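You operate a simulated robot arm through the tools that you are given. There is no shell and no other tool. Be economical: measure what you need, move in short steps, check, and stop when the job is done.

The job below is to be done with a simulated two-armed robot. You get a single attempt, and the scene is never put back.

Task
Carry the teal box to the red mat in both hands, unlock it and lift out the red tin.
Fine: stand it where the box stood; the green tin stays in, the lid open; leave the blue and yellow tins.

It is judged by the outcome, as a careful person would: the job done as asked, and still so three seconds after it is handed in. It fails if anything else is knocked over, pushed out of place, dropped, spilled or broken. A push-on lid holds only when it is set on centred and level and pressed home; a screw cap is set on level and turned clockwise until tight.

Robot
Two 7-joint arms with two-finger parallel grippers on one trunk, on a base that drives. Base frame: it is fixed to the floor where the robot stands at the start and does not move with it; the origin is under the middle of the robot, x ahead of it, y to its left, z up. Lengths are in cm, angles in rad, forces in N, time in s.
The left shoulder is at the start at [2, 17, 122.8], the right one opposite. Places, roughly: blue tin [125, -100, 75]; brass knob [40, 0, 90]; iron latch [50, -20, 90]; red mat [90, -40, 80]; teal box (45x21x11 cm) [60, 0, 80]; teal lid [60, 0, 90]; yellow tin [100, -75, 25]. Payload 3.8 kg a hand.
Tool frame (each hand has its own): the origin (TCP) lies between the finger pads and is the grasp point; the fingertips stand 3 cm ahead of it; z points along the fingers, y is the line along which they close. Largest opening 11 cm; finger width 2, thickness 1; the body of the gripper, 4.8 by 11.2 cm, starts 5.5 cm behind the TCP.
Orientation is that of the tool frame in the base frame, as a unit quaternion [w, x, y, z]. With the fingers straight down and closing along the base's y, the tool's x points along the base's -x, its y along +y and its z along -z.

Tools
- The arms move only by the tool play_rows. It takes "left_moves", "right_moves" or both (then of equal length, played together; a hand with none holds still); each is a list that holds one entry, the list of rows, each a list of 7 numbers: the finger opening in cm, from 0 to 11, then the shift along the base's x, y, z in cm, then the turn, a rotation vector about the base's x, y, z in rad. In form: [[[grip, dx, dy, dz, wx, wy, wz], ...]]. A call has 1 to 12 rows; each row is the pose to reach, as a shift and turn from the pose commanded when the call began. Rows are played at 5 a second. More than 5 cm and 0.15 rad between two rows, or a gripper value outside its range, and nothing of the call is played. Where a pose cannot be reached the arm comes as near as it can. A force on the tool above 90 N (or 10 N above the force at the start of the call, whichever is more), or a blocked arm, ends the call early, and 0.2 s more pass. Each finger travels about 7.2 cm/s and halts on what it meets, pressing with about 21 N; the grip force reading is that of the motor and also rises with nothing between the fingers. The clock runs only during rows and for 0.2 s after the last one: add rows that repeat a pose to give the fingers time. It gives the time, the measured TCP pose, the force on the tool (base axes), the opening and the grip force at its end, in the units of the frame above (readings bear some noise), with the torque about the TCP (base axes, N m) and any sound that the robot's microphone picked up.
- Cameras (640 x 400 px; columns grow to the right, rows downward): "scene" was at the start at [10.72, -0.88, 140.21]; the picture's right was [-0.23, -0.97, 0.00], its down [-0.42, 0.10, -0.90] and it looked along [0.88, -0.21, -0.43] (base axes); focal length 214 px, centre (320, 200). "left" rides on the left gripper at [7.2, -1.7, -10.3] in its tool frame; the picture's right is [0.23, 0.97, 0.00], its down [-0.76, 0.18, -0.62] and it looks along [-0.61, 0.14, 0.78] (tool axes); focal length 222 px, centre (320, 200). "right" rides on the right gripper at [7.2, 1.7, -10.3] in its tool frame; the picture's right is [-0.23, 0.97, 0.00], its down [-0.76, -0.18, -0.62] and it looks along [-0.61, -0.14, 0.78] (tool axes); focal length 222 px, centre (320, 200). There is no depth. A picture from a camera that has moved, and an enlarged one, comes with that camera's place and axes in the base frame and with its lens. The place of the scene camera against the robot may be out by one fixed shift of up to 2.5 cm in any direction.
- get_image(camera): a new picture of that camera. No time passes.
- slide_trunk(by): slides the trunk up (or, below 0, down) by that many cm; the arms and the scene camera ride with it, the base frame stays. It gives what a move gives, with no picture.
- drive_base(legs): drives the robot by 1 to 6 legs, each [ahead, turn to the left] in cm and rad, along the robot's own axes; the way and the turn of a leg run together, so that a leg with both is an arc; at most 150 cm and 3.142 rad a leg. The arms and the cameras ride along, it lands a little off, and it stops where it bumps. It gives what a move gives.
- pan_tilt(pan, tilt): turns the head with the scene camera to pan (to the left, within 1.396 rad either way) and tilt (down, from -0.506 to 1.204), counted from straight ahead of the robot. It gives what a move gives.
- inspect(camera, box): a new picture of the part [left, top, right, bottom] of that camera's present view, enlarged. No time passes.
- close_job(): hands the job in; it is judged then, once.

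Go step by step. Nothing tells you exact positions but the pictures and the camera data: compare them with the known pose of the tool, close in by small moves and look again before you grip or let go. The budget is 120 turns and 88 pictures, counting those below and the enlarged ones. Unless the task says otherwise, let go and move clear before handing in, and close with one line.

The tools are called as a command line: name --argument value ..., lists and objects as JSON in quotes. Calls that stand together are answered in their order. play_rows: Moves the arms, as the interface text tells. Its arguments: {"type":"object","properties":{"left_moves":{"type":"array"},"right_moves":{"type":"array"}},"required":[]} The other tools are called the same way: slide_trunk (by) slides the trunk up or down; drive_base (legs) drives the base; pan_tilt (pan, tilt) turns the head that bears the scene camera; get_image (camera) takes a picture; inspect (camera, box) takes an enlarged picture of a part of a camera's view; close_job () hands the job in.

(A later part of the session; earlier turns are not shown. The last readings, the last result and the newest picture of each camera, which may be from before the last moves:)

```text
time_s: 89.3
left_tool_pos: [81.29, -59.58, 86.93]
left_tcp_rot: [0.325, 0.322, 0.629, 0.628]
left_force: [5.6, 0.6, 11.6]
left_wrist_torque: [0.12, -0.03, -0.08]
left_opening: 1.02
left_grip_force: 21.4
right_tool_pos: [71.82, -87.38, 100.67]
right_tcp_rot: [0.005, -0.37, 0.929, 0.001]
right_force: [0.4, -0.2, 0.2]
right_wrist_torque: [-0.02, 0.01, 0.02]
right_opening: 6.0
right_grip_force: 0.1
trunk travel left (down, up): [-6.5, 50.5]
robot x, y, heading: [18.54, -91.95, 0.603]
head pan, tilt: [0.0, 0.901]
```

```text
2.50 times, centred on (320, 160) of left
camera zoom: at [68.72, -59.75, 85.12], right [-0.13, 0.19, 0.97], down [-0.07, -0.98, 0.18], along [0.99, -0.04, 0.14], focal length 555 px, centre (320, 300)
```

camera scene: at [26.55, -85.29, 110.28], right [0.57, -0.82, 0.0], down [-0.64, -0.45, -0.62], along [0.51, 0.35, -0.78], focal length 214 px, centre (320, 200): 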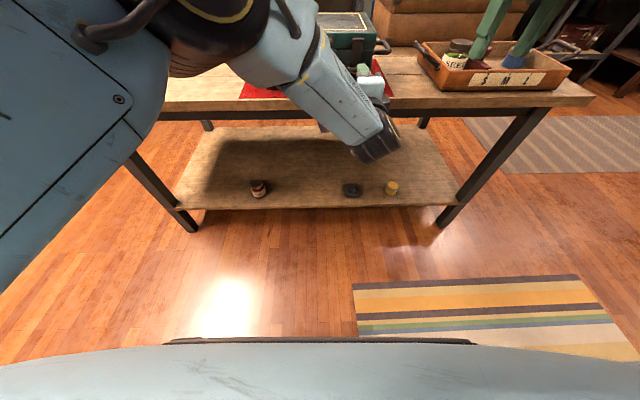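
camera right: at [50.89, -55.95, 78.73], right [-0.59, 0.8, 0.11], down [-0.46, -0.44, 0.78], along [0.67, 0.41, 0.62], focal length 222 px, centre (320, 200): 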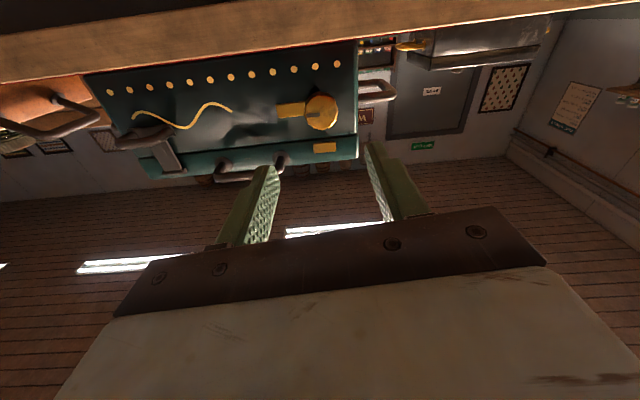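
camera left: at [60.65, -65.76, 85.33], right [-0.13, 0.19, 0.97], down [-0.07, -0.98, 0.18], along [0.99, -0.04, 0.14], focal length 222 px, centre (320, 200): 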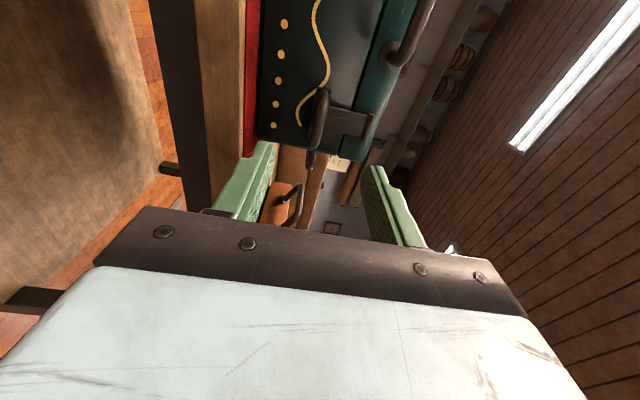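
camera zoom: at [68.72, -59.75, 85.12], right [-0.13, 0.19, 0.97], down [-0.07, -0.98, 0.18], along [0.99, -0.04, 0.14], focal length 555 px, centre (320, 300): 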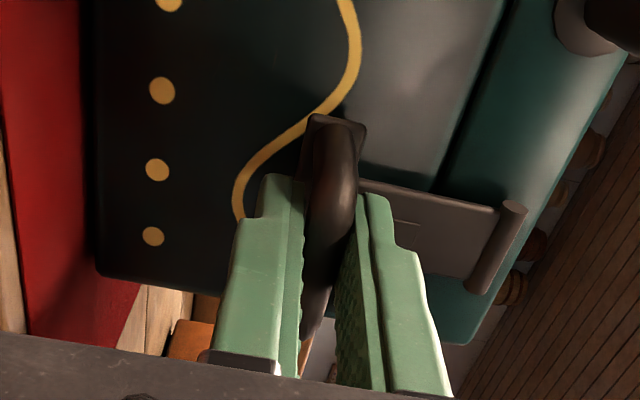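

The bar is gripped. I'll swing the latch outward and up about its pivot, pitching the hand with it.

play_rows --left_moves '[[[0, -0.58, -0.43, 0.49, -0.083, 0.113, 0], [0, -1.1, -0.81, 1.08, -0.166, 0.226, 0], [0, -1.55, -1.14, 1.75, -0.249, 0.339, 0], [0, -1.91, -1.4, 2.49, -0.332, 0.451, 0], [0, -2.19, -1.61, 3.29, -0.414, 0.564, 0], [0, -2.38, -1.75, 4.13, -0.497, 0.677, 0]]]'

get_image --camera "left"

```text
time_s: 90.8
left_tool_pos: [75.82, -59.91, 89.74]
left_tcp_rot: [0.23, 0.39, 0.774, 0.443]
left_force: [1.5, -1.2, -1.6]
left_wrist_torque: [0.47, 0.29, 0.15]
left_opening: 1.15
left_grip_force: 20.8
left hand out of reach, approached as far as the arm can: row 4, 5, 6
right_tool_pos: [71.84, -87.37, 100.53]
right_tcp_rot: [0.004, -0.369, 0.929, 0.002]
right_force: [0.2, 0.1, -0.4]
right_wrist_torque: [0.03, 0.0, -0.02]
right_opening: 6.02
right_grip_force: 0.0
trunk travel left (down, up): [-6.5, 50.5]
robot x, y, heading: [19.03, -92.46, 0.6]
head pan, tilt: [0.0, 0.901]
```

```text
29 pictures are left
camera left: at [63.62, -59.81, 93.28], right [0.25, 0.48, 0.84], down [0.08, -0.88, 0.47], along [0.96, -0.05, -0.26], focal length 222 px, centre (320, 200)
```

left: 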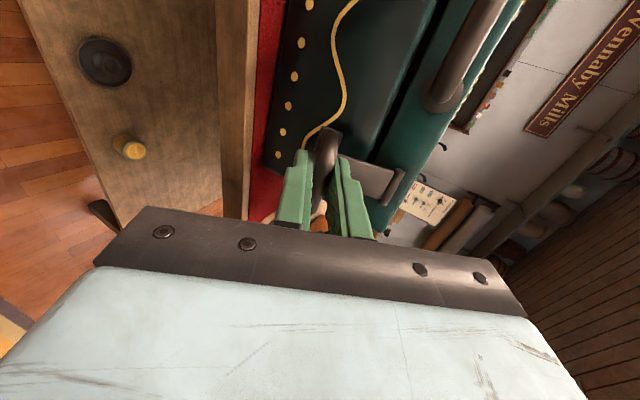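

inspect --camera "left" --box '[250, 80, 450, 240]'

```text
2.50 times, centred on (350, 160) of left
camera zoom: at [63.62, -59.81, 93.28], right [0.25, 0.48, 0.84], down [0.08, -0.88, 0.47], along [0.96, -0.05, -0.26], focal length 555 px, centre (245, 300)
```

zoom: 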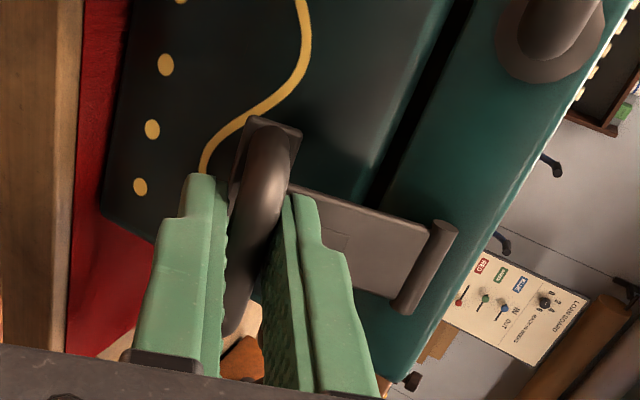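

The latch has swung out about 37° and is still gripped. I'll carry on up and slightly out with the hand held at this tilt.

play_rows --left_moves '[[[0, -0.5, -0.35, 1, 0, 0, 0], [0, -0.8, -0.6, 2, 0, 0, 0], [0, -0.95, -0.7, 3, 0, 0, 0], [0, -1, -0.7, 4, 0, 0, 0], [0, -1, -0.7, 5, 0, 0, 0], [0, -0.8, -0.6, 6, 0, 0, 0]]]'

inspect --camera "left" --box '[200, 40, 520, 260]'

```text
time_s: 92.2
left_tool_pos: [74.19, -60.67, 95.27]
left_tcp_rot: [0.233, 0.39, 0.772, 0.444]
left_force: [4.0, 1.4, -1.2]
left_wrist_torque: [-0.13, -0.02, -0.55]
left_opening: 1.2
left_grip_force: 21.2
left hand out of reach, approached as far as the arm can: row 5, 6
right_tool_pos: [71.9, -87.29, 100.49]
right_tcp_rot: [0.005, -0.369, 0.929, 0.001]
right_force: [0.3, 0.6, 0.1]
right_wrist_torque: [-0.01, -0.02, -0.01]
right_opening: 5.96
right_grip_force: 0.1
trunk travel left (down, up): [-6.5, 50.5]
robot x, y, heading: [19.11, -92.01, 0.598]
head pan, tilt: [0.0, 0.901]
```

```text
1.82 times, centred on (360, 150) of left
camera zoom: at [62.09, -60.51, 98.68], right [0.25, 0.48, 0.84], down [0.08, -0.88, 0.47], along [0.96, -0.05, -0.26], focal length 404 px, centre (247, 291)
```

zoom: 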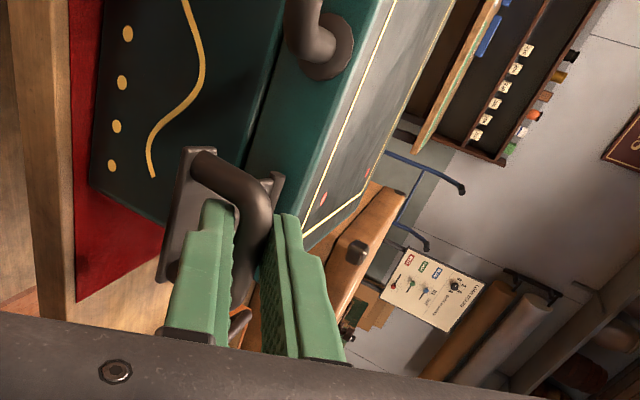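

The iron latch is swung up level and unlatched. I'll open the fingers, back the hand out along its axis and see how the latch rests.

play_rows --left_moves '[[[1.8, 0, 0, 0, 0, 0, 0], [3, 0, 0, 0, 0, 0, 0], [3.5, 0, 0, 0, 0, 0, 0], [3.5, -1.4, -1, 1, 0, 0, 0], [3.5, -2.8, -2, 2, 0, 0, 0], [3.5, -5.6, -4, 3, 0, 0, 0], [3.5, -8, -6, 3, 0, 0, 0]]]'

get_image --camera "left"

```text
time_s: 93.8
left_tool_pos: [65.94, -66.7, 98.28]
left_tcp_rot: [0.231, 0.39, 0.773, 0.443]
left_force: [0.1, -0.4, -0.6]
left_wrist_torque: [-0.01, -0.04, 0.01]
left_opening: 3.48
left_grip_force: 0.1
right_tool_pos: [71.88, -87.42, 100.58]
right_tcp_rot: [0.005, -0.369, 0.929, 0.001]
right_force: [0.1, -0.1, -0.1]
right_wrist_torque: [0.0, 0.02, -0.01]
right_opening: 6.01
right_grip_force: 0.0
trunk travel left (down, up): [-6.5, 50.5]
robot x, y, heading: [18.9, -92.09, 0.606]
head pan, tilt: [0.0, 0.901]
```

```text
26 pictures are left
camera left: at [53.78, -66.67, 101.85], right [0.25, 0.48, 0.84], down [0.08, -0.88, 0.47], along [0.96, -0.05, -0.26], focal length 222 px, centre (320, 200)
```

left: 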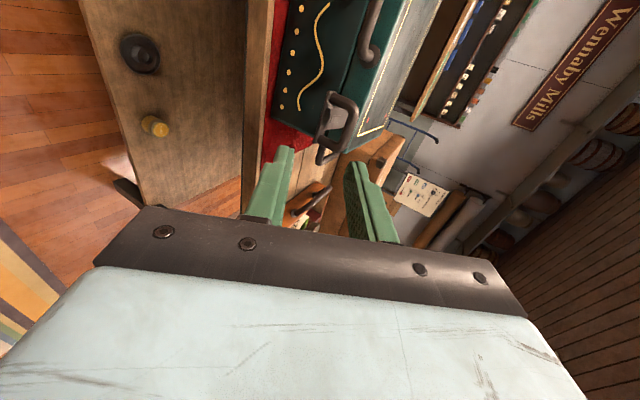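

Both fastenings are open and the latch stays up on its own. To open the lid I'll work from close in with a tool-down hand. I'll raise the trunk, pitch the left hand down so it closes front to back, then drive up to the bench.

slide_trunk --by 26

play_rows --left_moves '[[[4, 0, 0, 0, -0.077, 0.105, 0], [4, 0, 0, 0, -0.154, 0.21, 0], [4, 0, 0, 0, -0.231, 0.315, 0], [4, 0, 0, 0, -0.308, 0.42, 0], [4, 0, 0, 0, -0.385, 0.525, 0], [4, 0, 0, 0, -0.462, 0.63, 0], [4, 0, 0, 0, -0.539, 0.735, 0], [4, 0, 0, 0, -0.62, 0.845, 0], [4, 0, 0, 0, -0.62, 0.845, 0]]]'

drive_base --legs '[[36, 0]]'

get_image --camera "scene"

```text
time_s: 96.4
left_tool_pos: [65.97, -66.79, 124.31]
left_tcp_rot: [0.231, 0.39, 0.773, 0.443]
left_force: [0.0, -0.6, -0.3]
left_wrist_torque: [0.03, 0.02, -0.03]
left_opening: 3.5
left_grip_force: 0.1
right_tool_pos: [71.85, -87.36, 126.52]
right_tcp_rot: [0.004, -0.37, 0.929, 0.001]
right_force: [0.3, 0.5, -1.3]
right_wrist_torque: [-0.02, -0.04, 0.01]
right_opening: 6.0
right_grip_force: 0.1
trunk travel left (down, up): [-32.5, 24.5]
robot x, y, heading: [18.9, -92.06, 0.602]
head pan, tilt: [0.0, 0.901]
```

```text
time_s: 98.4
left_tool_pos: [48.71, -74.64, 122.24]
left_tcp_rot: [0.003, 0.447, 0.895, -0.002]
left_force: [0.4, 0.4, -0.5]
left_wrist_torque: [0.01, -0.01, -0.01]
left_opening: 4.01
left_grip_force: 0.0
left hand out of reach, approached as far as the arm can: row 1, 2, 3, 4, 5, 6, 7, 8, 9
right_tool_pos: [71.86, -87.3, 126.49]
right_tcp_rot: [0.004, -0.369, 0.929, 0.002]
right_force: [0.0, -0.1, 0.9]
right_wrist_torque: [0.0, -0.01, -0.02]
right_opening: 6.02
right_grip_force: 0.1
trunk travel left (down, up): [-32.5, 24.5]
robot x, y, heading: [18.88, -91.94, 0.601]
head pan, tilt: [0.0, 0.901]
```

```text
time_s: 100.8
left_tool_pos: [78.98, -54.19, 122.27]
left_tcp_rot: [0.004, 0.45, 0.893, -0.001]
left_force: [0.1, 0.3, -0.1]
left_wrist_torque: [0.0, 0.03, -0.01]
left_opening: 4.01
left_grip_force: 0.1
right_tool_pos: [101.94, -67.13, 126.47]
right_tcp_rot: [0.004, -0.366, 0.93, 0.001]
right_force: [0.5, 0.9, 0.1]
right_wrist_torque: [-0.03, 0.0, 0.02]
right_opening: 6.01
right_grip_force: 0.1
trunk travel left (down, up): [-32.5, 24.5]
robot x, y, heading: [48.62, -71.42, 0.593]
head pan, tilt: [0.0, 0.901]
```

```text
25 pictures are left
camera scene: at [56.6, -64.77, 136.28], right [0.56, -0.83, 0.0], down [-0.65, -0.44, -0.62], along [0.51, 0.35, -0.78], focal length 214 px, centre (320, 200)
```

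scene: 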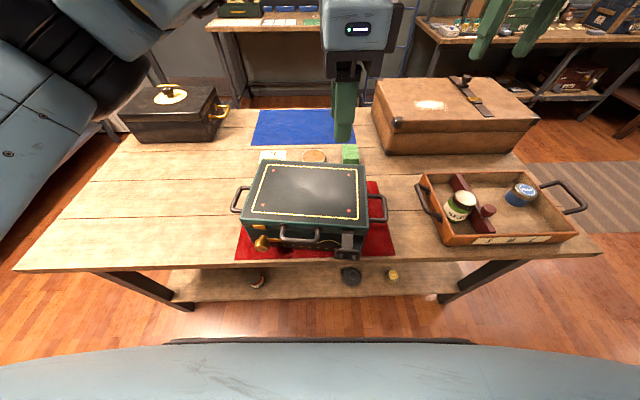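

The box looks slightly turned on the mat from the latch pull. I'll zoom in.

inspect --camera "scene" --box '[220, 140, 410, 275]'

```text
2.96 times, centred on (315, 208) of scene
camera zoom: at [56.6, -64.77, 136.28], right [0.56, -0.83, 0.0], down [-0.65, -0.44, -0.62], along [0.51, 0.35, -0.78], focal length 636 px, centre (335, 178)
```

zoom: 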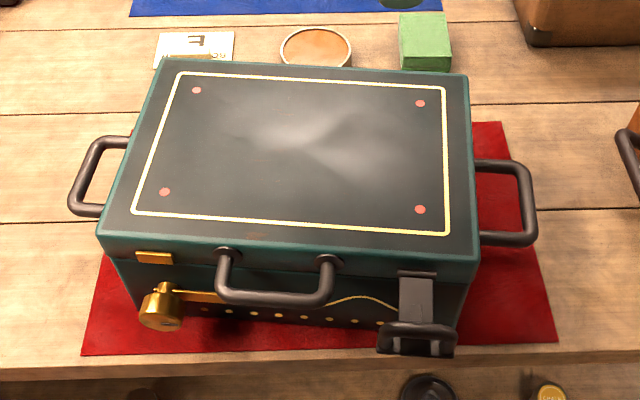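

The box has turned about 6° clockwise but is still wholly on the mat. The lid handle bar is at about (a 84, b 30, z 92). I'll bring the left hand above it with matching yaw and look.

play_rows --left_moves '[[[4, -1, 0.8, -3, 0, 0, -0.03], [4, -2, 1.6, -6, 0, 0, -0.06], [4, -3, 2.4, -9, 0, 0, -0.1], [4, -4, 3.2, -12, 0, 0, -0.1], [4, -5.3, 4.1, -15, 0, 0, -0.1], [4, -5.3, 4.1, -18, 0, 0, -0.1], [4, -5.3, 4.1, -18, 0, 0, -0.1]]]'

get_image --camera "left"

```text
time_s: 102.3
left_tool_pos: [74.12, -50.44, 109.24]
left_tcp_rot: [0.004, 0.465, 0.885, 0.005]
left_force: [-1.0, -0.1, 0.0]
left_wrist_torque: [-0.05, -0.04, 0.02]
left_opening: 4.01
left_grip_force: 0.1
left hand out of reach, approached as far as the arm can: row 2, 3, 4, 5, 6, 7
right_tool_pos: [101.67, -66.95, 126.6]
right_tcp_rot: [0.005, -0.367, 0.93, -0.001]
right_force: [0.9, 1.2, -0.3]
right_wrist_torque: [-0.04, -0.05, 0.0]
right_opening: 6.03
right_grip_force: 0.1
trunk travel left (down, up): [-32.5, 24.5]
robot x, y, heading: [49.1, -71.42, 0.594]
head pan, tilt: [0.0, 0.901]
```

```text
23 pictures are left
camera left: at [68.61, -45.48, 119.47], right [0.67, 0.74, 0.01], down [0.57, -0.53, 0.63], along [0.47, -0.41, -0.78], focal length 222 px, centre (320, 200)
```

left: 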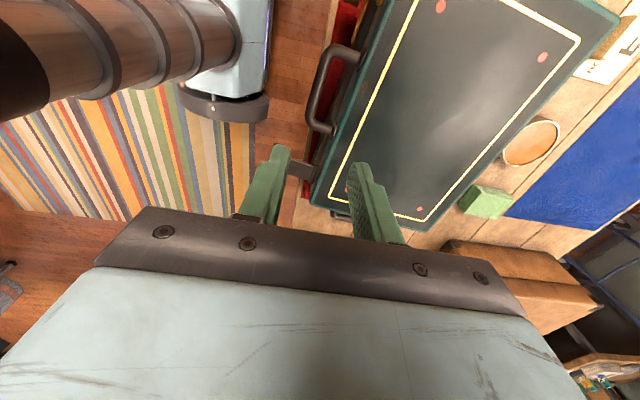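

The hand is over the bar but can't go lower by arm alone. I'll narrow the fingers and lower with the trunk in steps.

slide_trunk --by -9

play_rows --left_moves '[[[3, -0.6, 0.4, 0, 0, 0, 0], [3, -0.6, 0.4, 0, 0, 0, 0]]]'

get_image --camera "left"

get_image --camera "scene"

```text
time_s: 103.6
left_tool_pos: [74.36, -50.75, 100.38]
left_tcp_rot: [0.003, 0.465, 0.885, 0.005]
left_force: [0.3, 0.8, 0.9]
left_wrist_torque: [0.03, -0.01, -0.03]
left_opening: 4.02
left_grip_force: 0.0
right_tool_pos: [101.76, -67.11, 117.58]
right_tcp_rot: [0.005, -0.366, 0.93, 0.001]
right_force: [0.7, 0.0, 0.5]
right_wrist_torque: [0.0, -0.02, -0.02]
right_opening: 6.0
right_grip_force: 0.1
trunk travel left (down, up): [-23.5, 33.5]
robot x, y, heading: [48.79, -71.44, 0.596]
head pan, tilt: [0.0, 0.901]
```

```text
time_s: 104.2
left_tool_pos: [73.65, -50.25, 100.36]
left_tcp_rot: [0.003, 0.465, 0.885, 0.006]
left_force: [0.1, -0.5, 0.1]
left_wrist_torque: [0.03, -0.02, 0.05]
left_opening: 2.98
left_grip_force: 0.0
right_tool_pos: [101.92, -67.23, 117.64]
right_tcp_rot: [0.004, -0.367, 0.93, 0.001]
right_force: [0.4, -0.3, -0.6]
right_wrist_torque: [0.02, 0.02, 0.03]
right_opening: 5.99
right_grip_force: 0.1
trunk travel left (down, up): [-23.5, 33.5]
robot x, y, heading: [48.81, -71.83, 0.598]
head pan, tilt: [0.0, 0.901]
```

```text
22 pictures are left
camera left: at [68.3, -45.35, 110.55], right [0.67, 0.74, 0.01], down [0.57, -0.53, 0.63], along [0.47, -0.41, -0.78], focal length 222 px, centre (320, 200)
```

left: 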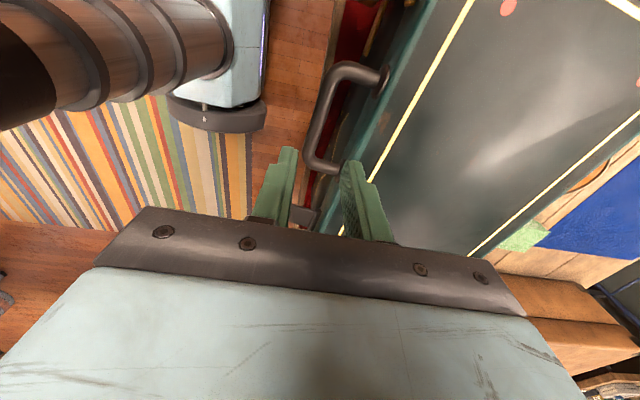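

```text
21 pictures are left
camera scene: at [56.56, -64.81, 127.28], right [0.56, -0.83, 0.0], down [-0.65, -0.44, -0.62], along [0.51, 0.35, -0.78], focal length 214 px, centre (320, 200)
```

scene: 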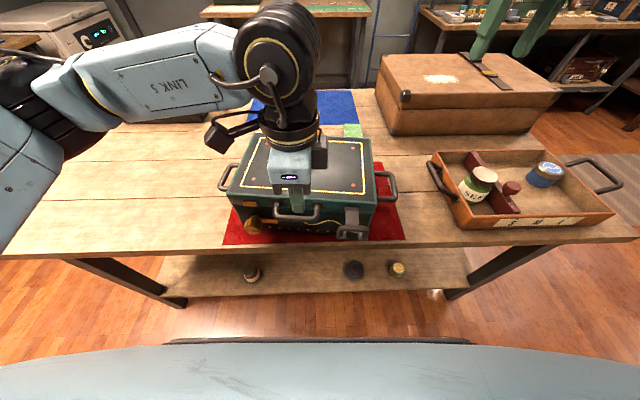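

The bar runs a 79.7–86.8 at b≈29.7, right under the fingers. I'll square the yaw, lower over it and check the reading.

play_rows --left_moves '[[[3, -0.4, 0.6, 0, 0, 0, -0.1], [3, -0.4, 0.6, -2.5, 0, 0, -0.1], [3, -0.4, 0.6, -5, 0, 0, -0.1], [3, -0.4, 0.6, -7.4, 0, 0, -0.1], [3, -0.4, 0.6, -7.4, 0, 0, -0.1]]]'

get_image --camera "left"

```text
time_s: 105.4
left_tool_pos: [72.07, -50.22, 92.59]
left_tcp_rot: [0.013, 0.504, 0.863, 0.032]
left_force: [6.6, 2.3, 3.6]
left_wrist_torque: [0.06, -0.08, 0.04]
left_opening: 3.36
left_grip_force: 4.1
left hand out of reach, approached as far as the arm can: row 1, 2, 3, 4, 5
right_tool_pos: [101.87, -67.24, 117.56]
right_tcp_rot: [0.004, -0.366, 0.931, 0.002]
right_force: [0.3, -0.1, 0.1]
right_wrist_torque: [0.01, 0.02, 0.04]
right_opening: 5.96
right_grip_force: 0.1
trunk travel left (down, up): [-23.5, 33.5]
robot x, y, heading: [49.09, -71.72, 0.596]
head pan, tilt: [0.0, 0.901]
```

```text
20 pictures are left
camera left: at [66.65, -45.27, 102.67], right [0.74, 0.67, 0.07], down [0.49, -0.6, 0.63], along [0.46, -0.43, -0.78], focal length 222 px, centre (320, 200)
```

left: 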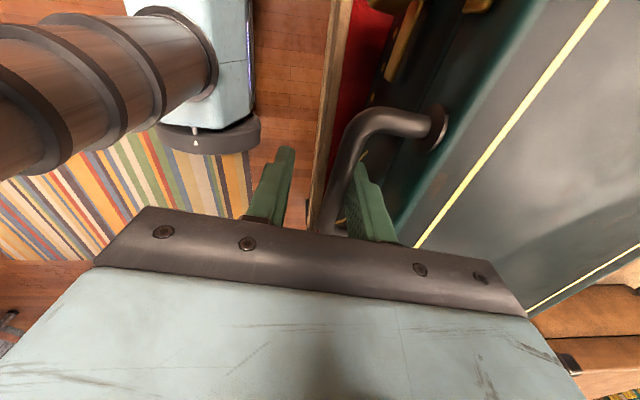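

The bar is between the fingers, nearer the inner one. I'll close on it.

play_rows --left_moves '[[[1.5, 0.3, 0.2, 0, 0, 0, 0], [0, 0.6, 0.4, 0, 0, 0, 0], [0, 0.8, 0.5, 0, 0, 0, 0], [0, 0.8, 0.5, 0, 0, 0, 0], [0, 0.8, 0.5, 0, 0, 0, 0]]]'

play_rows --left_moves '[[[0, 0, 0, 1, 0, 0, 0], [0, 0.05, 0.04, 2, 0, 0, 0], [0, 0.15, 0.1, 3, 0, 0, 0], [0, 0.25, 0.2, 4, 0, 0, 0]]]'

get_image --camera "scene"

```text
time_s: 106.6
left_tool_pos: [71.93, -50.42, 92.37]
left_tcp_rot: [0.012, 0.505, 0.862, 0.029]
left_force: [0.0, 0.1, -0.2]
left_wrist_torque: [0.02, 0.04, -0.41]
left_opening: 1.18
left_grip_force: 21.4
left hand out of reach, approached as far as the arm can: row 1, 2, 3, 4, 5
right_tool_pos: [101.77, -67.23, 117.49]
right_tcp_rot: [0.005, -0.367, 0.93, 0.001]
right_force: [0.4, 0.0, 0.1]
right_wrist_torque: [0.02, 0.0, 0.03]
right_opening: 6.0
right_grip_force: 0.1
trunk travel left (down, up): [-23.5, 33.5]
robot x, y, heading: [49.04, -71.44, 0.599]
head pan, tilt: [0.0, 0.901]
```

```text
time_s: 107.6
left_tool_pos: [71.86, -50.39, 92.47]
left_tcp_rot: [0.011, 0.505, 0.862, 0.03]
left_force: [-1.9, -0.6, 0.1]
left_wrist_torque: [0.04, 0.01, -0.41]
left_opening: 1.19
left_grip_force: 21.1
left hand out of reach, approached as far as the arm can: row 1, 2, 3, 4
right_tool_pos: [101.73, -67.14, 117.58]
right_tcp_rot: [0.004, -0.366, 0.931, 0.001]
right_force: [0.4, -0.1, -0.5]
right_wrist_torque: [0.01, 0.01, 0.02]
right_opening: 6.01
right_grip_force: 0.0
trunk travel left (down, up): [-23.5, 33.5]
robot x, y, heading: [49.08, -71.35, 0.596]
head pan, tilt: [0.0, 0.901]
```

```text
19 pictures are left
camera scene: at [56.53, -64.81, 127.28], right [0.56, -0.83, 0.0], down [-0.65, -0.44, -0.62], along [0.51, 0.35, -0.78], focal length 214 px, centre (320, 200)
```

scene: 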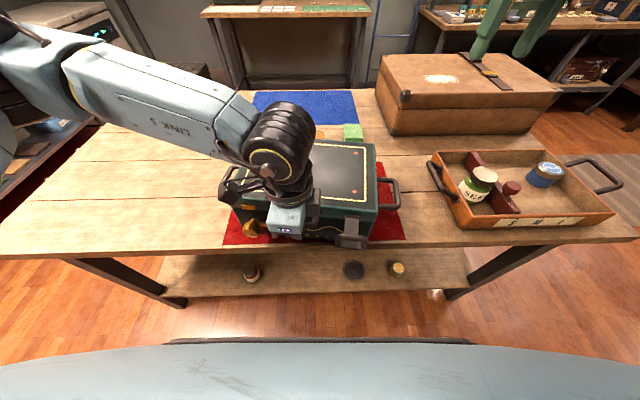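

The bar is gripped but the arm's joints are at a limit. I'll follow the lid's arc with the trunk and small base moves instead.

slide_trunk --by 6

drive_base --legs '[[1.2, 0]]'

get_image --camera "scene"

```text
time_s: 108.6
left_tool_pos: [71.95, -50.41, 98.44]
left_tcp_rot: [0.012, 0.505, 0.862, 0.029]
left_force: [1.9, 1.6, 0.1]
left_wrist_torque: [0.03, -0.08, 0.0]
left_opening: 1.19
left_grip_force: 20.8
right_tool_pos: [101.85, -67.11, 123.58]
right_tcp_rot: [0.005, -0.367, 0.93, 0.001]
right_force: [0.6, -0.1, 0.0]
right_wrist_torque: [-0.02, 0.02, -0.02]
right_opening: 6.03
right_grip_force: 0.0
trunk travel left (down, up): [-29.5, 27.5]
robot x, y, heading: [48.81, -71.61, 0.595]
head pan, tilt: [0.0, 0.901]
```

```text
time_s: 109.3
left_tool_pos: [73.11, -49.73, 98.31]
left_tcp_rot: [0.013, 0.505, 0.862, 0.031]
left_force: [-0.2, 0.7, 0.0]
left_wrist_torque: [0.03, -0.12, 0.0]
left_opening: 1.18
left_grip_force: 21.0
right_tool_pos: [102.96, -66.54, 123.52]
right_tcp_rot: [0.005, -0.366, 0.931, 0.001]
right_force: [-0.1, 0.7, -0.6]
right_wrist_torque: [-0.02, 0.0, -0.02]
right_opening: 5.99
right_grip_force: 0.1
trunk travel left (down, up): [-29.5, 27.5]
robot x, y, heading: [49.99, -70.73, 0.595]
head pan, tilt: [0.0, 0.901]
```

```text
18 pictures are left
camera scene: at [57.6, -64.1, 133.28], right [0.56, -0.83, 0.0], down [-0.65, -0.44, -0.62], along [0.51, 0.35, -0.78], focal length 214 px, centre (320, 200)
```

scene: 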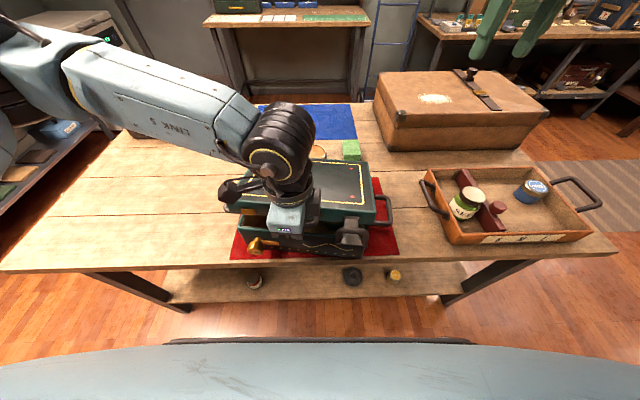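

The lid is coming up freely with almost no force. I'll continue along the arc.

slide_trunk --by 6

drive_base --legs '[[2, 0]]'

slide_trunk --by 4.5

drive_base --legs '[[3, 0]]'

get_image --camera "scene"

```text
time_s: 110.3
left_tool_pos: [73.09, -49.72, 104.48]
left_tcp_rot: [0.012, 0.505, 0.862, 0.029]
left_force: [0.2, 1.7, -0.3]
left_wrist_torque: [0.09, -0.05, 0.02]
left_opening: 1.16
left_grip_force: 20.6
right_tool_pos: [102.83, -66.48, 129.67]
right_tcp_rot: [0.004, -0.366, 0.931, 0.001]
right_force: [0.1, -0.4, -0.4]
right_wrist_torque: [-0.02, 0.01, -0.02]
right_opening: 6.0
right_grip_force: 0.0
trunk travel left (down, up): [-35.5, 21.5]
robot x, y, heading: [49.86, -70.69, 0.6]
head pan, tilt: [0.0, 0.901]
```

```text
time_s: 111.1
left_tool_pos: [74.8, -48.4, 104.41]
left_tcp_rot: [0.012, 0.504, 0.863, 0.03]
left_force: [4.8, 1.0, 0.4]
left_wrist_torque: [-0.09, 0.03, 0.05]
left_opening: 1.16
left_grip_force: 21.2
right_tool_pos: [104.6, -65.36, 129.43]
right_tcp_rot: [0.005, -0.367, 0.93, 0.0]
right_force: [-0.1, 0.4, -0.4]
right_wrist_torque: [0.01, 0.03, 0.04]
right_opening: 5.97
right_grip_force: 0.0
trunk travel left (down, up): [-35.5, 21.5]
robot x, y, heading: [51.66, -69.37, 0.594]
head pan, tilt: [0.0, 0.901]
```

```text
time_s: 112.0
left_tool_pos: [74.81, -48.43, 108.91]
left_tcp_rot: [0.012, 0.504, 0.863, 0.032]
left_force: [2.6, 1.6, -3.3]
left_wrist_torque: [0.15, 0.03, -0.03]
left_opening: 1.17
left_grip_force: 21.5
right_tool_pos: [104.68, -65.27, 134.0]
right_tcp_rot: [0.005, -0.367, 0.93, 0.0]
right_force: [-0.7, -0.4, 0.3]
right_wrist_torque: [0.0, 0.0, 0.03]
right_opening: 6.01
right_grip_force: 0.1
trunk travel left (down, up): [-40.0, 17.0]
robot x, y, heading: [51.09, -69.66, 0.596]
head pan, tilt: [0.0, 0.901]
```

```text
time_s: 112.8
left_tool_pos: [77.28, -46.75, 108.93]
left_tcp_rot: [0.011, 0.505, 0.862, 0.029]
left_force: [-6.6, -3.4, 7.7]
left_wrist_torque: [0.1, 0.08, 0.15]
left_opening: 1.18
left_grip_force: 20.8
right_tool_pos: [107.14, -63.67, 133.97]
right_tcp_rot: [0.003, -0.365, 0.931, 0.001]
right_force: [-0.5, 0.9, 0.0]
right_wrist_torque: [0.0, 0.06, 0.01]
right_opening: 6.0
right_grip_force: 0.0
trunk travel left (down, up): [-40.0, 17.0]
robot x, y, heading: [54.26, -68.08, 0.594]
head pan, tilt: [0.0, 0.901]
```

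```text
17 pictures are left
camera scene: at [61.87, -61.22, 143.77], right [0.56, -0.83, 0.0], down [-0.65, -0.44, -0.62], along [0.51, 0.35, -0.78], focal length 214 px, centre (320, 200)
```

scene: 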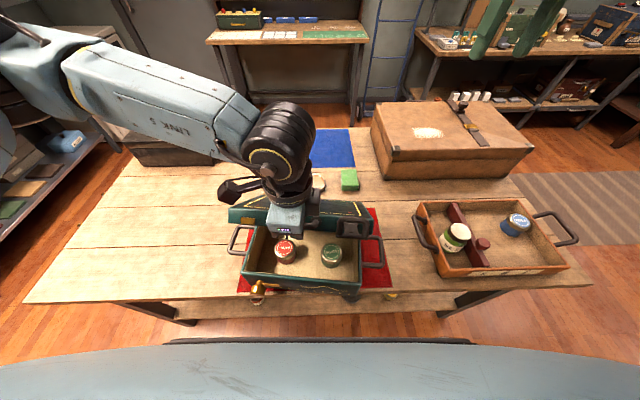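

The lid is about 45° open, with a red tin on the left and a green one on the right inside. I'll see whether the left arm can now carry the lid further itself.

play_rows --left_moves '[[[0, 0.8, 0.6, 1, 0, 0, 0], [0, 1.9, 1.4, 2, 0, 0, 0], [0, 3.2, 2.3, 3, 0, 0, 0]]]'

```text
time_s: 113.6
left_tool_pos: [77.08, -46.81, 108.91]
left_tcp_rot: [0.012, 0.504, 0.863, 0.03]
left_force: [3.6, 0.5, -3.5]
left_wrist_torque: [-0.02, -0.01, -0.01]
left_opening: 1.16
left_grip_force: 20.6
left hand out of reach, approached as far as the arm can: row 1, 2, 3
right_tool_pos: [106.94, -63.72, 134.07]
right_tcp_rot: [0.004, -0.366, 0.931, 0.001]
right_force: [0.6, -0.7, 0.0]
right_wrist_torque: [0.0, -0.02, 0.01]
right_opening: 5.99
right_grip_force: 0.1
trunk travel left (down, up): [-40.0, 17.0]
robot x, y, heading: [54.05, -67.81, 0.602]
head pan, tilt: [0.0, 0.901]
```

The left arm is at its joint limit, so the right hand will push the lid over from underneath. First I'll bring it round in front, tilted 45°, fingers closed, between the handle and the latch.

play_rows --right_moves '[[[4, -2.81, 0.38, -1.67, 0.0387, -0.0527, 0], [2, -5.62, 0.76, -3.34, 0.0774, -0.1054, 0], [0, -8.43, 1.14, -5, 0.116, -0.158, 0], [0, -11.2, 1.52, -6.7, 0.155, -0.211, 0], [0, -14.1, 1.9, -8.3, 0.194, -0.264, 0], [0, -16.9, 2.3, -10, 0.232, -0.316, 0], [0, -19.7, 2.7, -11.7, 0.271, -0.369, 0], [0, -22.5, 3.0, -13.4, 0.31, -0.422, 0], [0, -25.3, 3.4, -15, 0.348, -0.474, 0], [0, -28.1, 3.8, -16.7, 0.387, -0.527, 0], [0, -30.9, 4.2, -18.4, 0.426, -0.58, 0], [0, -33.8, 4.6, -20, 0.464, -0.632, 0]]]'

get_image --camera "right"

```text
time_s: 116.3
left_tool_pos: [76.86, -46.78, 109.12]
left_tcp_rot: [0.012, 0.505, 0.863, 0.03]
left_force: [-2.2, 1.3, 2.2]
left_wrist_torque: [-0.28, -0.14, -0.1]
left_opening: 1.15
left_grip_force: 20.8
right_tool_pos: [77.34, -53.85, 116.65]
right_tcp_rot: [0.368, -0.212, 0.898, 0.117]
right_force: [0.0, -1.0, 0.1]
right_wrist_torque: [0.01, 0.0, 0.02]
right_opening: 0.02
right_grip_force: 21.3
right hand out of reach, approached as far as the arm can: row 8, 9, 10, 11, 12
trunk travel left (down, up): [-40.0, 17.0]
robot x, y, heading: [54.37, -67.9, 0.6]
head pan, tilt: [0.0, 0.901]
stopped in row 12 (right hand): the arm was blocked; the commanded pose is now the measured one
```

```text
16 pictures are left
camera right: at [65.65, -58.22, 118.92], right [-0.31, 0.93, 0.22], down [0.19, -0.16, 0.97], along [0.93, 0.34, -0.13], focal length 222 px, centre (320, 200)
```

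right: 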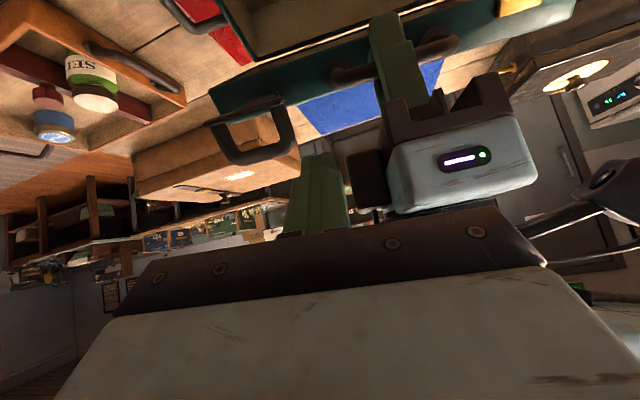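

The right hand met the left hand's housing lightly. I'll shift it right a little and lower it clear, in front of the lid lip.

play_rows --right_moves '[[[0, 0.9, -1.2, 0, 0, 0, 0], [0, 0.9, -1.2, -3, 0, 0, 0], [0, 0.9, -1.2, -6, 0, 0, 0], [0, 0.9, -1.2, -9, 0, 0, 0], [0, 0.9, -1.2, -12, 0, 0, 0], [0, 0.9, -1.2, -15.5, 0, 0, 0]]]'

get_image --camera "right"

```text
time_s: 117.1
left_tool_pos: [76.92, -46.1, 108.15]
left_tcp_rot: [0.002, 0.498, 0.866, 0.034]
left_force: [0.1, 2.6, -3.9]
left_wrist_torque: [-0.38, -0.23, 0.39]
left_opening: 1.23
left_grip_force: 21.0
right_tool_pos: [78.25, -54.17, 113.21]
right_tcp_rot: [0.371, -0.202, 0.895, 0.139]
right_force: [-3.8, -0.2, 6.9]
right_wrist_torque: [0.01, -0.02, -0.04]
right_opening: 0.01
right_grip_force: 21.3
trunk travel left (down, up): [-40.0, 17.0]
robot x, y, heading: [54.03, -68.34, 0.599]
head pan, tilt: [0.0, 0.901]
stopped in row 3 (left hand): the force on the tool passed its limit at 115 N (the readings are from after the stop); the commanded pose is now the measured one
```

```text
15 pictures are left
camera right: at [66.43, -58.64, 115.19], right [-0.3, 0.92, 0.26], down [0.19, -0.21, 0.96], along [0.93, 0.34, -0.11], focal length 222 px, centre (320, 200)
```

right: 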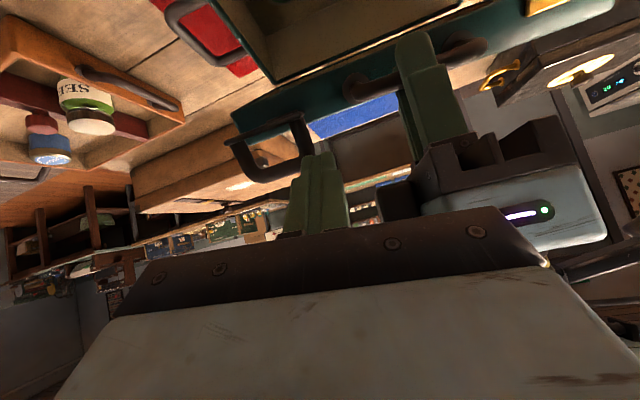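

The two hands interfere there, so I'll back the right hand off. Then I'll try freeing the left arm by easing its yaw, which is probably at a wrist limit, while carrying the lid on.

play_rows --right_moves '[[[0, 1.2, -1.6, 2, 0, 0, 0], [0, 3.0, -4.1, 4, 0, 0, 0], [0, 5.3, -7.2, 6, 0, 0, 0], [0, 7.7, -10.5, 8, 0, 0, 0]]]'

play_rows --left_moves '[[[0, 0.3, 0.2, 0.5, 0, 0, 0.06], [0, 1.0, 0.7, 1.2, 0, 0, 0.12], [0, 1.9, 1.3, 2, 0, 0, 0.18], [0, 2.9, 2, 2.8, 0, 0, 0.24]]]'

```text
time_s: 118.1
left_tool_pos: [77.0, -46.37, 108.24]
left_tcp_rot: [0.0, 0.498, 0.866, 0.036]
left_force: [-4.1, 4.2, 1.7]
left_wrist_torque: [-0.14, -0.07, 0.43]
left_opening: 1.25
left_grip_force: 20.7
right_tool_pos: [89.18, -56.85, 124.06]
right_tcp_rot: [0.371, -0.201, 0.897, 0.136]
right_force: [0.3, -0.7, -0.1]
right_wrist_torque: [0.0, 0.03, 0.04]
right_opening: 0.0
right_grip_force: 21.6
right hand out of reach, approached as far as the arm can: row 1, 2, 3, 4
trunk travel left (down, up): [-40.0, 17.0]
robot x, y, heading: [53.93, -68.12, 0.599]
head pan, tilt: [0.0, 0.901]
```

```text
time_s: 119.1
left_tool_pos: [79.89, -44.3, 111.2]
left_tcp_rot: [-0.002, 0.391, 0.92, 0.035]
left_force: [-0.5, -12.2, 10.0]
left_wrist_torque: [-0.28, -0.08, -0.41]
left_opening: 1.53
left_grip_force: 21.2
right_tool_pos: [88.97, -56.74, 123.98]
right_tcp_rot: [0.37, -0.201, 0.896, 0.137]
right_force: [-0.7, 0.0, -0.9]
right_wrist_torque: [0.01, 0.04, 0.02]
right_opening: 0.0
right_grip_force: 20.5
trunk travel left (down, up): [-40.0, 17.0]
robot x, y, heading: [54.07, -68.06, 0.594]
head pan, tilt: [0.0, 0.901]
```

That freed it. I'll continue along the lid's arc, using a hinge at about (b 54, z 90.4) and a radius of 26.

play_rows --left_moves '[[[0, 1.2, 0.7, 0.9, 0, 0, 0], [0, 2.42, 1.42, 1.7, 0, 0, 0], [0, 3.6, 2.1, 2.4, 0, 0, 0], [0, 4.83, 2.83, 3.1, 0, 0, 0], [0, 7.42, 4.35, 4.2, 0, 0, 0], [0, 10.1, 5.9, 4.9, 0, 0, 0]]]'

get_image --camera "scene"

```text
time_s: 120.5
left_tool_pos: [82.1, -42.76, 112.87]
left_tcp_rot: [-0.002, 0.391, 0.92, 0.036]
left_force: [-7.7, -3.9, 16.0]
left_wrist_torque: [0.11, 0.21, -0.43]
left_opening: 1.48
left_grip_force: 20.9
left hand out of reach, approached as far as the arm can: row 3, 4, 5, 6
right_tool_pos: [88.83, -56.77, 124.0]
right_tcp_rot: [0.372, -0.201, 0.896, 0.137]
right_force: [-0.1, 0.6, 0.3]
right_wrist_torque: [0.01, 0.01, 0.0]
right_opening: 0.01
right_grip_force: 20.9
trunk travel left (down, up): [-40.0, 17.0]
robot x, y, heading: [53.88, -68.43, 0.592]
head pan, tilt: [0.0, 0.901]
```

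```text
14 pictures are left
camera scene: at [61.46, -61.49, 143.8], right [0.56, -0.83, 0.0], down [-0.65, -0.44, -0.62], along [0.52, 0.35, -0.78], focal length 214 px, centre (320, 200)
```

scene: 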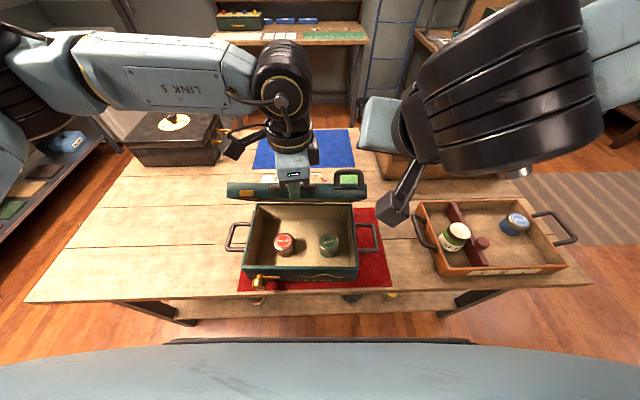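

The lid is at about 56°. I'll ease the yaw a little more while continuing.

play_rows --left_moves '[[[0, 1.2, 0.7, 0.7, 0, 0, 0.06], [0, 2.42, 1.42, 1.4, 0, 0, 0.12], [0, 3.7, 2.2, 2, 0, 0, 0.18], [0, 5.0, 2.95, 2.5, 0, 0, 0.24], [0, 6.4, 3.8, 2.9, 0, 0, 0.3], [0, 7.8, 4.6, 3.2, 0, 0, 0.36], [0, 9.2, 5.4, 3.4, 0, 0, 0.4], [0, 10.6, 6.2, 3.5, 0, 0, 0.44], [0, 12, 7, 3.5, 0, 0, 0.48], [0, 13.4, 7.9, 3.4, 0, 0, 0.52]]]'

get_image --camera "scene"

```text
time_s: 122.7
left_tool_pos: [94.83, -35.26, 116.23]
left_tcp_rot: [-0.01, 0.152, 0.988, 0.033]
left_force: [-0.1, 0.1, -6.3]
left_wrist_torque: [-0.01, 0.01, -0.39]
left_opening: 1.78
left_grip_force: 21.1
left hand out of reach, approached as far as the arm can: row 10
right_tool_pos: [89.01, -56.57, 123.98]
right_tcp_rot: [0.37, -0.202, 0.896, 0.137]
right_force: [-0.3, 0.4, 0.1]
right_wrist_torque: [0.0, -0.02, -0.01]
right_opening: 0.0
right_grip_force: 20.7
trunk travel left (down, up): [-40.0, 17.0]
robot x, y, heading: [54.0, -67.71, 0.601]
head pan, tilt: [0.0, 0.901]
```

```text
13 pictures are left
camera scene: at [61.68, -61.31, 143.78], right [0.56, -0.83, 0.0], down [-0.65, -0.44, -0.62], along [0.51, 0.35, -0.78], focal length 214 px, centre (320, 200)
```

scene: 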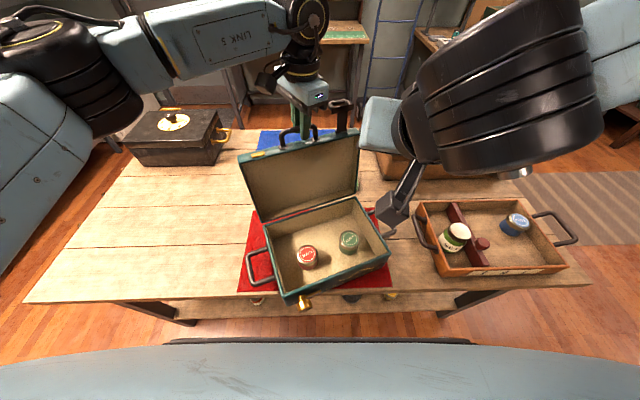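

The lid is past vertical, but the twisted grip turned the box about 13° counter-clockwise. I'll release the lid first, raise clear, and then re-seat the box on the mat by its end handles.

play_rows --left_moves '[[[2.2, 0, 0, 0, 0, 0, 0], [3.2, 0, 0, 0, 0, 0, 0], [4, 0, 0, 0, 0, 0, 0], [4, 0, 0, 0, 0, 0, 0]]]'

slide_trunk --by 10

get_image --camera "scene"

```text
time_s: 123.7
left_tool_pos: [94.82, -35.21, 116.27]
left_tcp_rot: [-0.011, 0.152, 0.988, 0.033]
left_force: [0.6, 0.4, 0.2]
left_wrist_torque: [0.01, -0.01, 0.0]
left_opening: 3.99
left_grip_force: 0.0
right_tool_pos: [88.98, -56.59, 123.96]
right_tcp_rot: [0.371, -0.201, 0.896, 0.136]
right_force: [0.4, -0.7, 0.0]
right_wrist_torque: [-0.02, -0.01, 0.0]
right_opening: 0.01
right_grip_force: 20.4
trunk travel left (down, up): [-40.0, 17.0]
robot x, y, heading: [54.14, -67.98, 0.593]
head pan, tilt: [0.0, 0.901]
```

```text
time_s: 125.0
left_tool_pos: [94.83, -35.18, 126.25]
left_tcp_rot: [-0.012, 0.152, 0.988, 0.033]
left_force: [0.8, 0.1, -0.6]
left_wrist_torque: [-0.02, 0.01, 0.0]
left_opening: 4.0
left_grip_force: 0.1
right_tool_pos: [89.0, -56.52, 134.1]
right_tcp_rot: [0.371, -0.202, 0.896, 0.137]
right_force: [-0.4, 0.6, 0.9]
right_wrist_torque: [0.01, 0.0, -0.01]
right_opening: 0.0
right_grip_force: 20.8
trunk travel left (down, up): [-50.0, 7.0]
robot x, y, heading: [53.57, -67.91, 0.6]
head pan, tilt: [0.0, 0.901]
```

```text
12 pictures are left
camera scene: at [61.68, -61.35, 153.77], right [0.56, -0.83, 0.0], down [-0.65, -0.44, -0.62], along [0.51, 0.35, -0.78], focal length 214 px, centre (320, 200)
```

scene: 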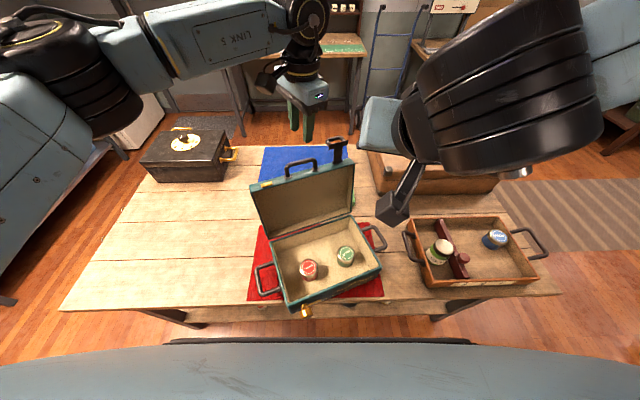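

The lid stays open by itself. The box is about 18° off and its front corner is at the mat edge, so I'll bring both hands over the end handles again (left ≈ (68.7, -36.6), right ≈ (103.1, -59.4)) to re-seat it.

play_rows --left_moves '[[[6, -2.2, -0.1, 0, 0, 0, 0.104], [6, -4.35, -0.2, 0, 0, 0, 0.208], [6, -6.5, -0.35, 0, 0, 0, 0.312], [6, -8.7, -0.5, 0, 0, 0, 0.416], [6, -10.9, -0.6, 0, 0, 0, 0.52], [6, -13, -0.7, 0, 0, 0, 0.625], [6, -15.2, -0.8, -1, 0, 0, 0.73], [6, -17.4, -0.9, -2, 0, 0, 0.834], [6, -19.6, -1.05, -3.5, 0, 0, 0.938], [6, -21.8, -1.2, -5, 0, 0, 1.04], [6, -24, -1.3, -6.5, 0, 0, 1.146], [6, -26.1, -1.4, -8, 0, 0, 1.25]]]' --right_moves '[[[6, 1.2, -0.2, -0.5, -0.0368, 0.0567, 0], [6, 2.35, -0.5, -1, -0.0736, 0.1134, 0], [6, 3.5, -0.7, -1.5, -0.11, 0.17, 0], [6, 4.7, -1, -2, -0.147, 0.227, 0], [6, 5.9, -1.2, -2.5, -0.184, 0.284, 0], [6, 7, -1.4, -3, -0.221, 0.34, 0], [6, 8.2, -1.7, -3.5, -0.258, 0.397, 0], [6, 9.4, -1.9, -4, -0.294, 0.454, 0], [6, 10.6, -2.2, -5, -0.331, 0.51, 0], [6, 11.7, -2.4, -6, -0.368, 0.567, 0], [6, 12.9, -2.6, -7, -0.405, 0.624, 0], [6, 14.1, -2.9, -8, -0.441, 0.68, 0]]]'

play_rows --right_moves '[[[6, 0, 0, -2, 0, 0, 0.12], [6, 0, 0, -4, 0, 0, 0.24], [6, 0, 0, -6, 0, 0, 0.36], [6, 0, 0, -8, 0, 0, 0.47]]]'

slide_trunk --by -17.5

get_image --camera "left"

get_image --camera "right"

```text
time_s: 127.6
left_tool_pos: [68.86, -36.65, 118.26]
left_tcp_rot: [-0.028, -0.456, 0.889, 0.021]
left_force: [-0.8, 0.4, 0.4]
left_wrist_torque: [0.01, 0.02, 0.03]
left_opening: 6.01
left_grip_force: 0.0
right_tool_pos: [103.02, -59.36, 125.96]
right_tcp_rot: [0.0, -0.22, 0.975, -0.001]
right_force: [1.0, -0.1, -0.1]
right_wrist_torque: [0.0, 0.02, -0.01]
right_opening: 5.99
right_grip_force: 0.0
trunk travel left (down, up): [-50.0, 7.0]
robot x, y, heading: [53.87, -67.91, 0.598]
head pan, tilt: [0.0, 0.901]
```

```text
time_s: 128.6
left_tool_pos: [68.97, -36.51, 118.24]
left_tcp_rot: [-0.028, -0.455, 0.89, 0.02]
left_force: [-0.1, -0.5, 0.5]
left_wrist_torque: [0.0, -0.01, -0.02]
left_opening: 5.99
left_grip_force: 0.0
right_tool_pos: [103.07, -59.31, 117.83]
right_tcp_rot: [0.001, -0.441, 0.897, 0.0]
right_force: [0.6, -0.4, 0.7]
right_wrist_torque: [-0.01, 0.01, -0.01]
right_opening: 5.98
right_grip_force: 0.1
trunk travel left (down, up): [-50.0, 7.0]
robot x, y, heading: [54.35, -67.82, 0.595]
head pan, tilt: [0.0, 0.901]
```

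```text
time_s: 130.6
left_tool_pos: [68.93, -36.61, 100.84]
left_tcp_rot: [-0.028, -0.456, 0.889, 0.021]
left_force: [0.4, 0.2, -0.2]
left_wrist_torque: [0.01, -0.01, -0.01]
left_opening: 6.01
left_grip_force: 0.1
right_tool_pos: [102.96, -59.45, 100.46]
right_tcp_rot: [0.001, -0.44, 0.898, 0.0]
right_force: [0.4, 0.0, 0.0]
right_wrist_torque: [0.07, 0.0, 0.0]
right_opening: 5.98
right_grip_force: 0.1
trunk travel left (down, up): [-32.5, 24.5]
robot x, y, heading: [54.14, -67.76, 0.597]
head pan, tilt: [0.0, 0.901]
```

```text
11 pictures are left
camera left: at [66.78, -43.52, 111.17], right [-0.92, 0.39, 0.07], down [0.34, 0.71, 0.61], along [0.19, 0.58, -0.79], focal length 222 px, centre (320, 200)
```

left: 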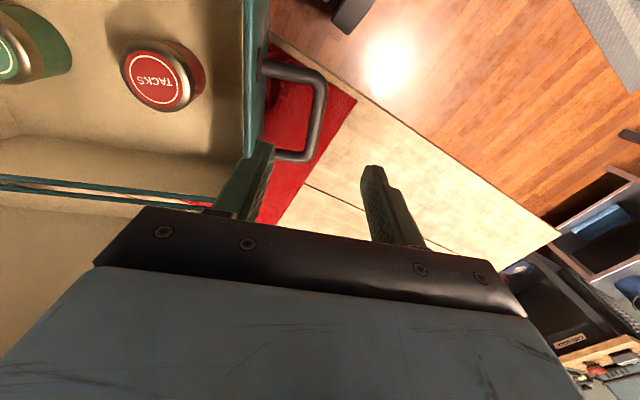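

```text
10 pictures are left
camera right: at [97.25, -64.03, 110.79], right [-0.63, 0.78, 0.0], down [0.61, 0.49, 0.62], along [0.48, 0.39, -0.78], focal length 222 px, centre (320, 200)
```

right: 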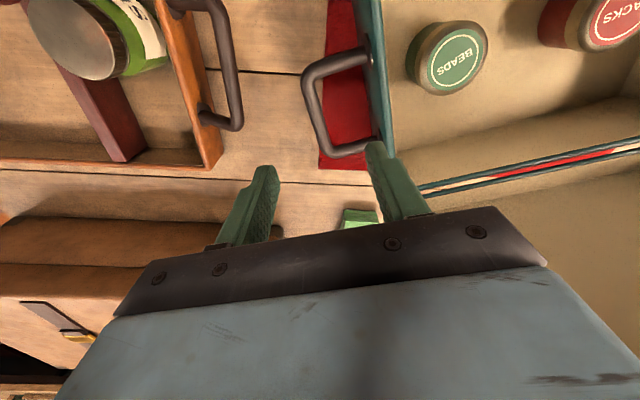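

Both wrist cameras confirm the bars: box centre (85.7, -48.0), yaw 0.976, where I want (87.4, -43.6) and 0.633. I'll lower onto both handles and grip.

play_rows --left_moves '[[[6, -0.5, 0.3, 0, 0, 0, 0.03], [6, -0.5, 0.3, -4, 0, 0, 0.03], [6, -0.5, 0.3, -8, 0, 0, 0.03], [6, -0.5, 0.3, -11, 0, 0, 0.03], [6, -0.5, 0.3, -13.2, 0, 0, 0.03], [3, -0.5, 0.3, -13.2, 0, 0, 0.03], [0, -0.5, 0.3, -13.2, 0, 0, 0.03], [0, -0.5, 0.3, -13.2, 0, 0, 0.03], [0, -0.5, 0.3, -13.2, 0, 0, 0.03], [0, -0.5, 0.3, -13.2, 0, 0, 0.03]]]' --right_moves '[[[6, 0, -0.2, 0, 0, 0, 0.05], [6, 0, -0.2, -4, 0, 0, 0.05], [6, 0, -0.2, -8, 0, 0, 0.05], [6, 0, -0.2, -11, 0, 0, 0.05], [6, 0, -0.2, -12.8, 0, 0, 0.05], [3, 0, -0.2, -12.8, 0, 0, 0.05], [0, 0, -0.2, -12.8, 0, 0, 0.05], [0, 0, -0.2, -12.8, 0, 0, 0.05], [0, 0, -0.2, -12.8, 0, 0, 0.05], [0, 0, -0.2, -12.8, 0, 0, 0.05]]]'

```text
time_s: 132.8
left_tool_pos: [68.35, -36.26, 87.42]
left_tcp_rot: [-0.029, -0.469, 0.883, 0.02]
left_force: [2.2, -0.9, 0.6]
left_wrist_torque: [0.0, 0.03, -0.43]
left_opening: 1.37
left_grip_force: 21.2
right_tool_pos: [103.12, -59.67, 87.78]
right_tcp_rot: [0.0, -0.464, 0.886, -0.001]
right_force: [0.1, -2.3, 0.0]
right_wrist_torque: [0.02, 0.0, 0.41]
right_opening: 1.38
right_grip_force: 21.0
trunk travel left (down, up): [-32.5, 24.5]
robot x, y, heading: [54.1, -67.89, 0.595]
head pan, tilt: [0.0, 0.901]
```

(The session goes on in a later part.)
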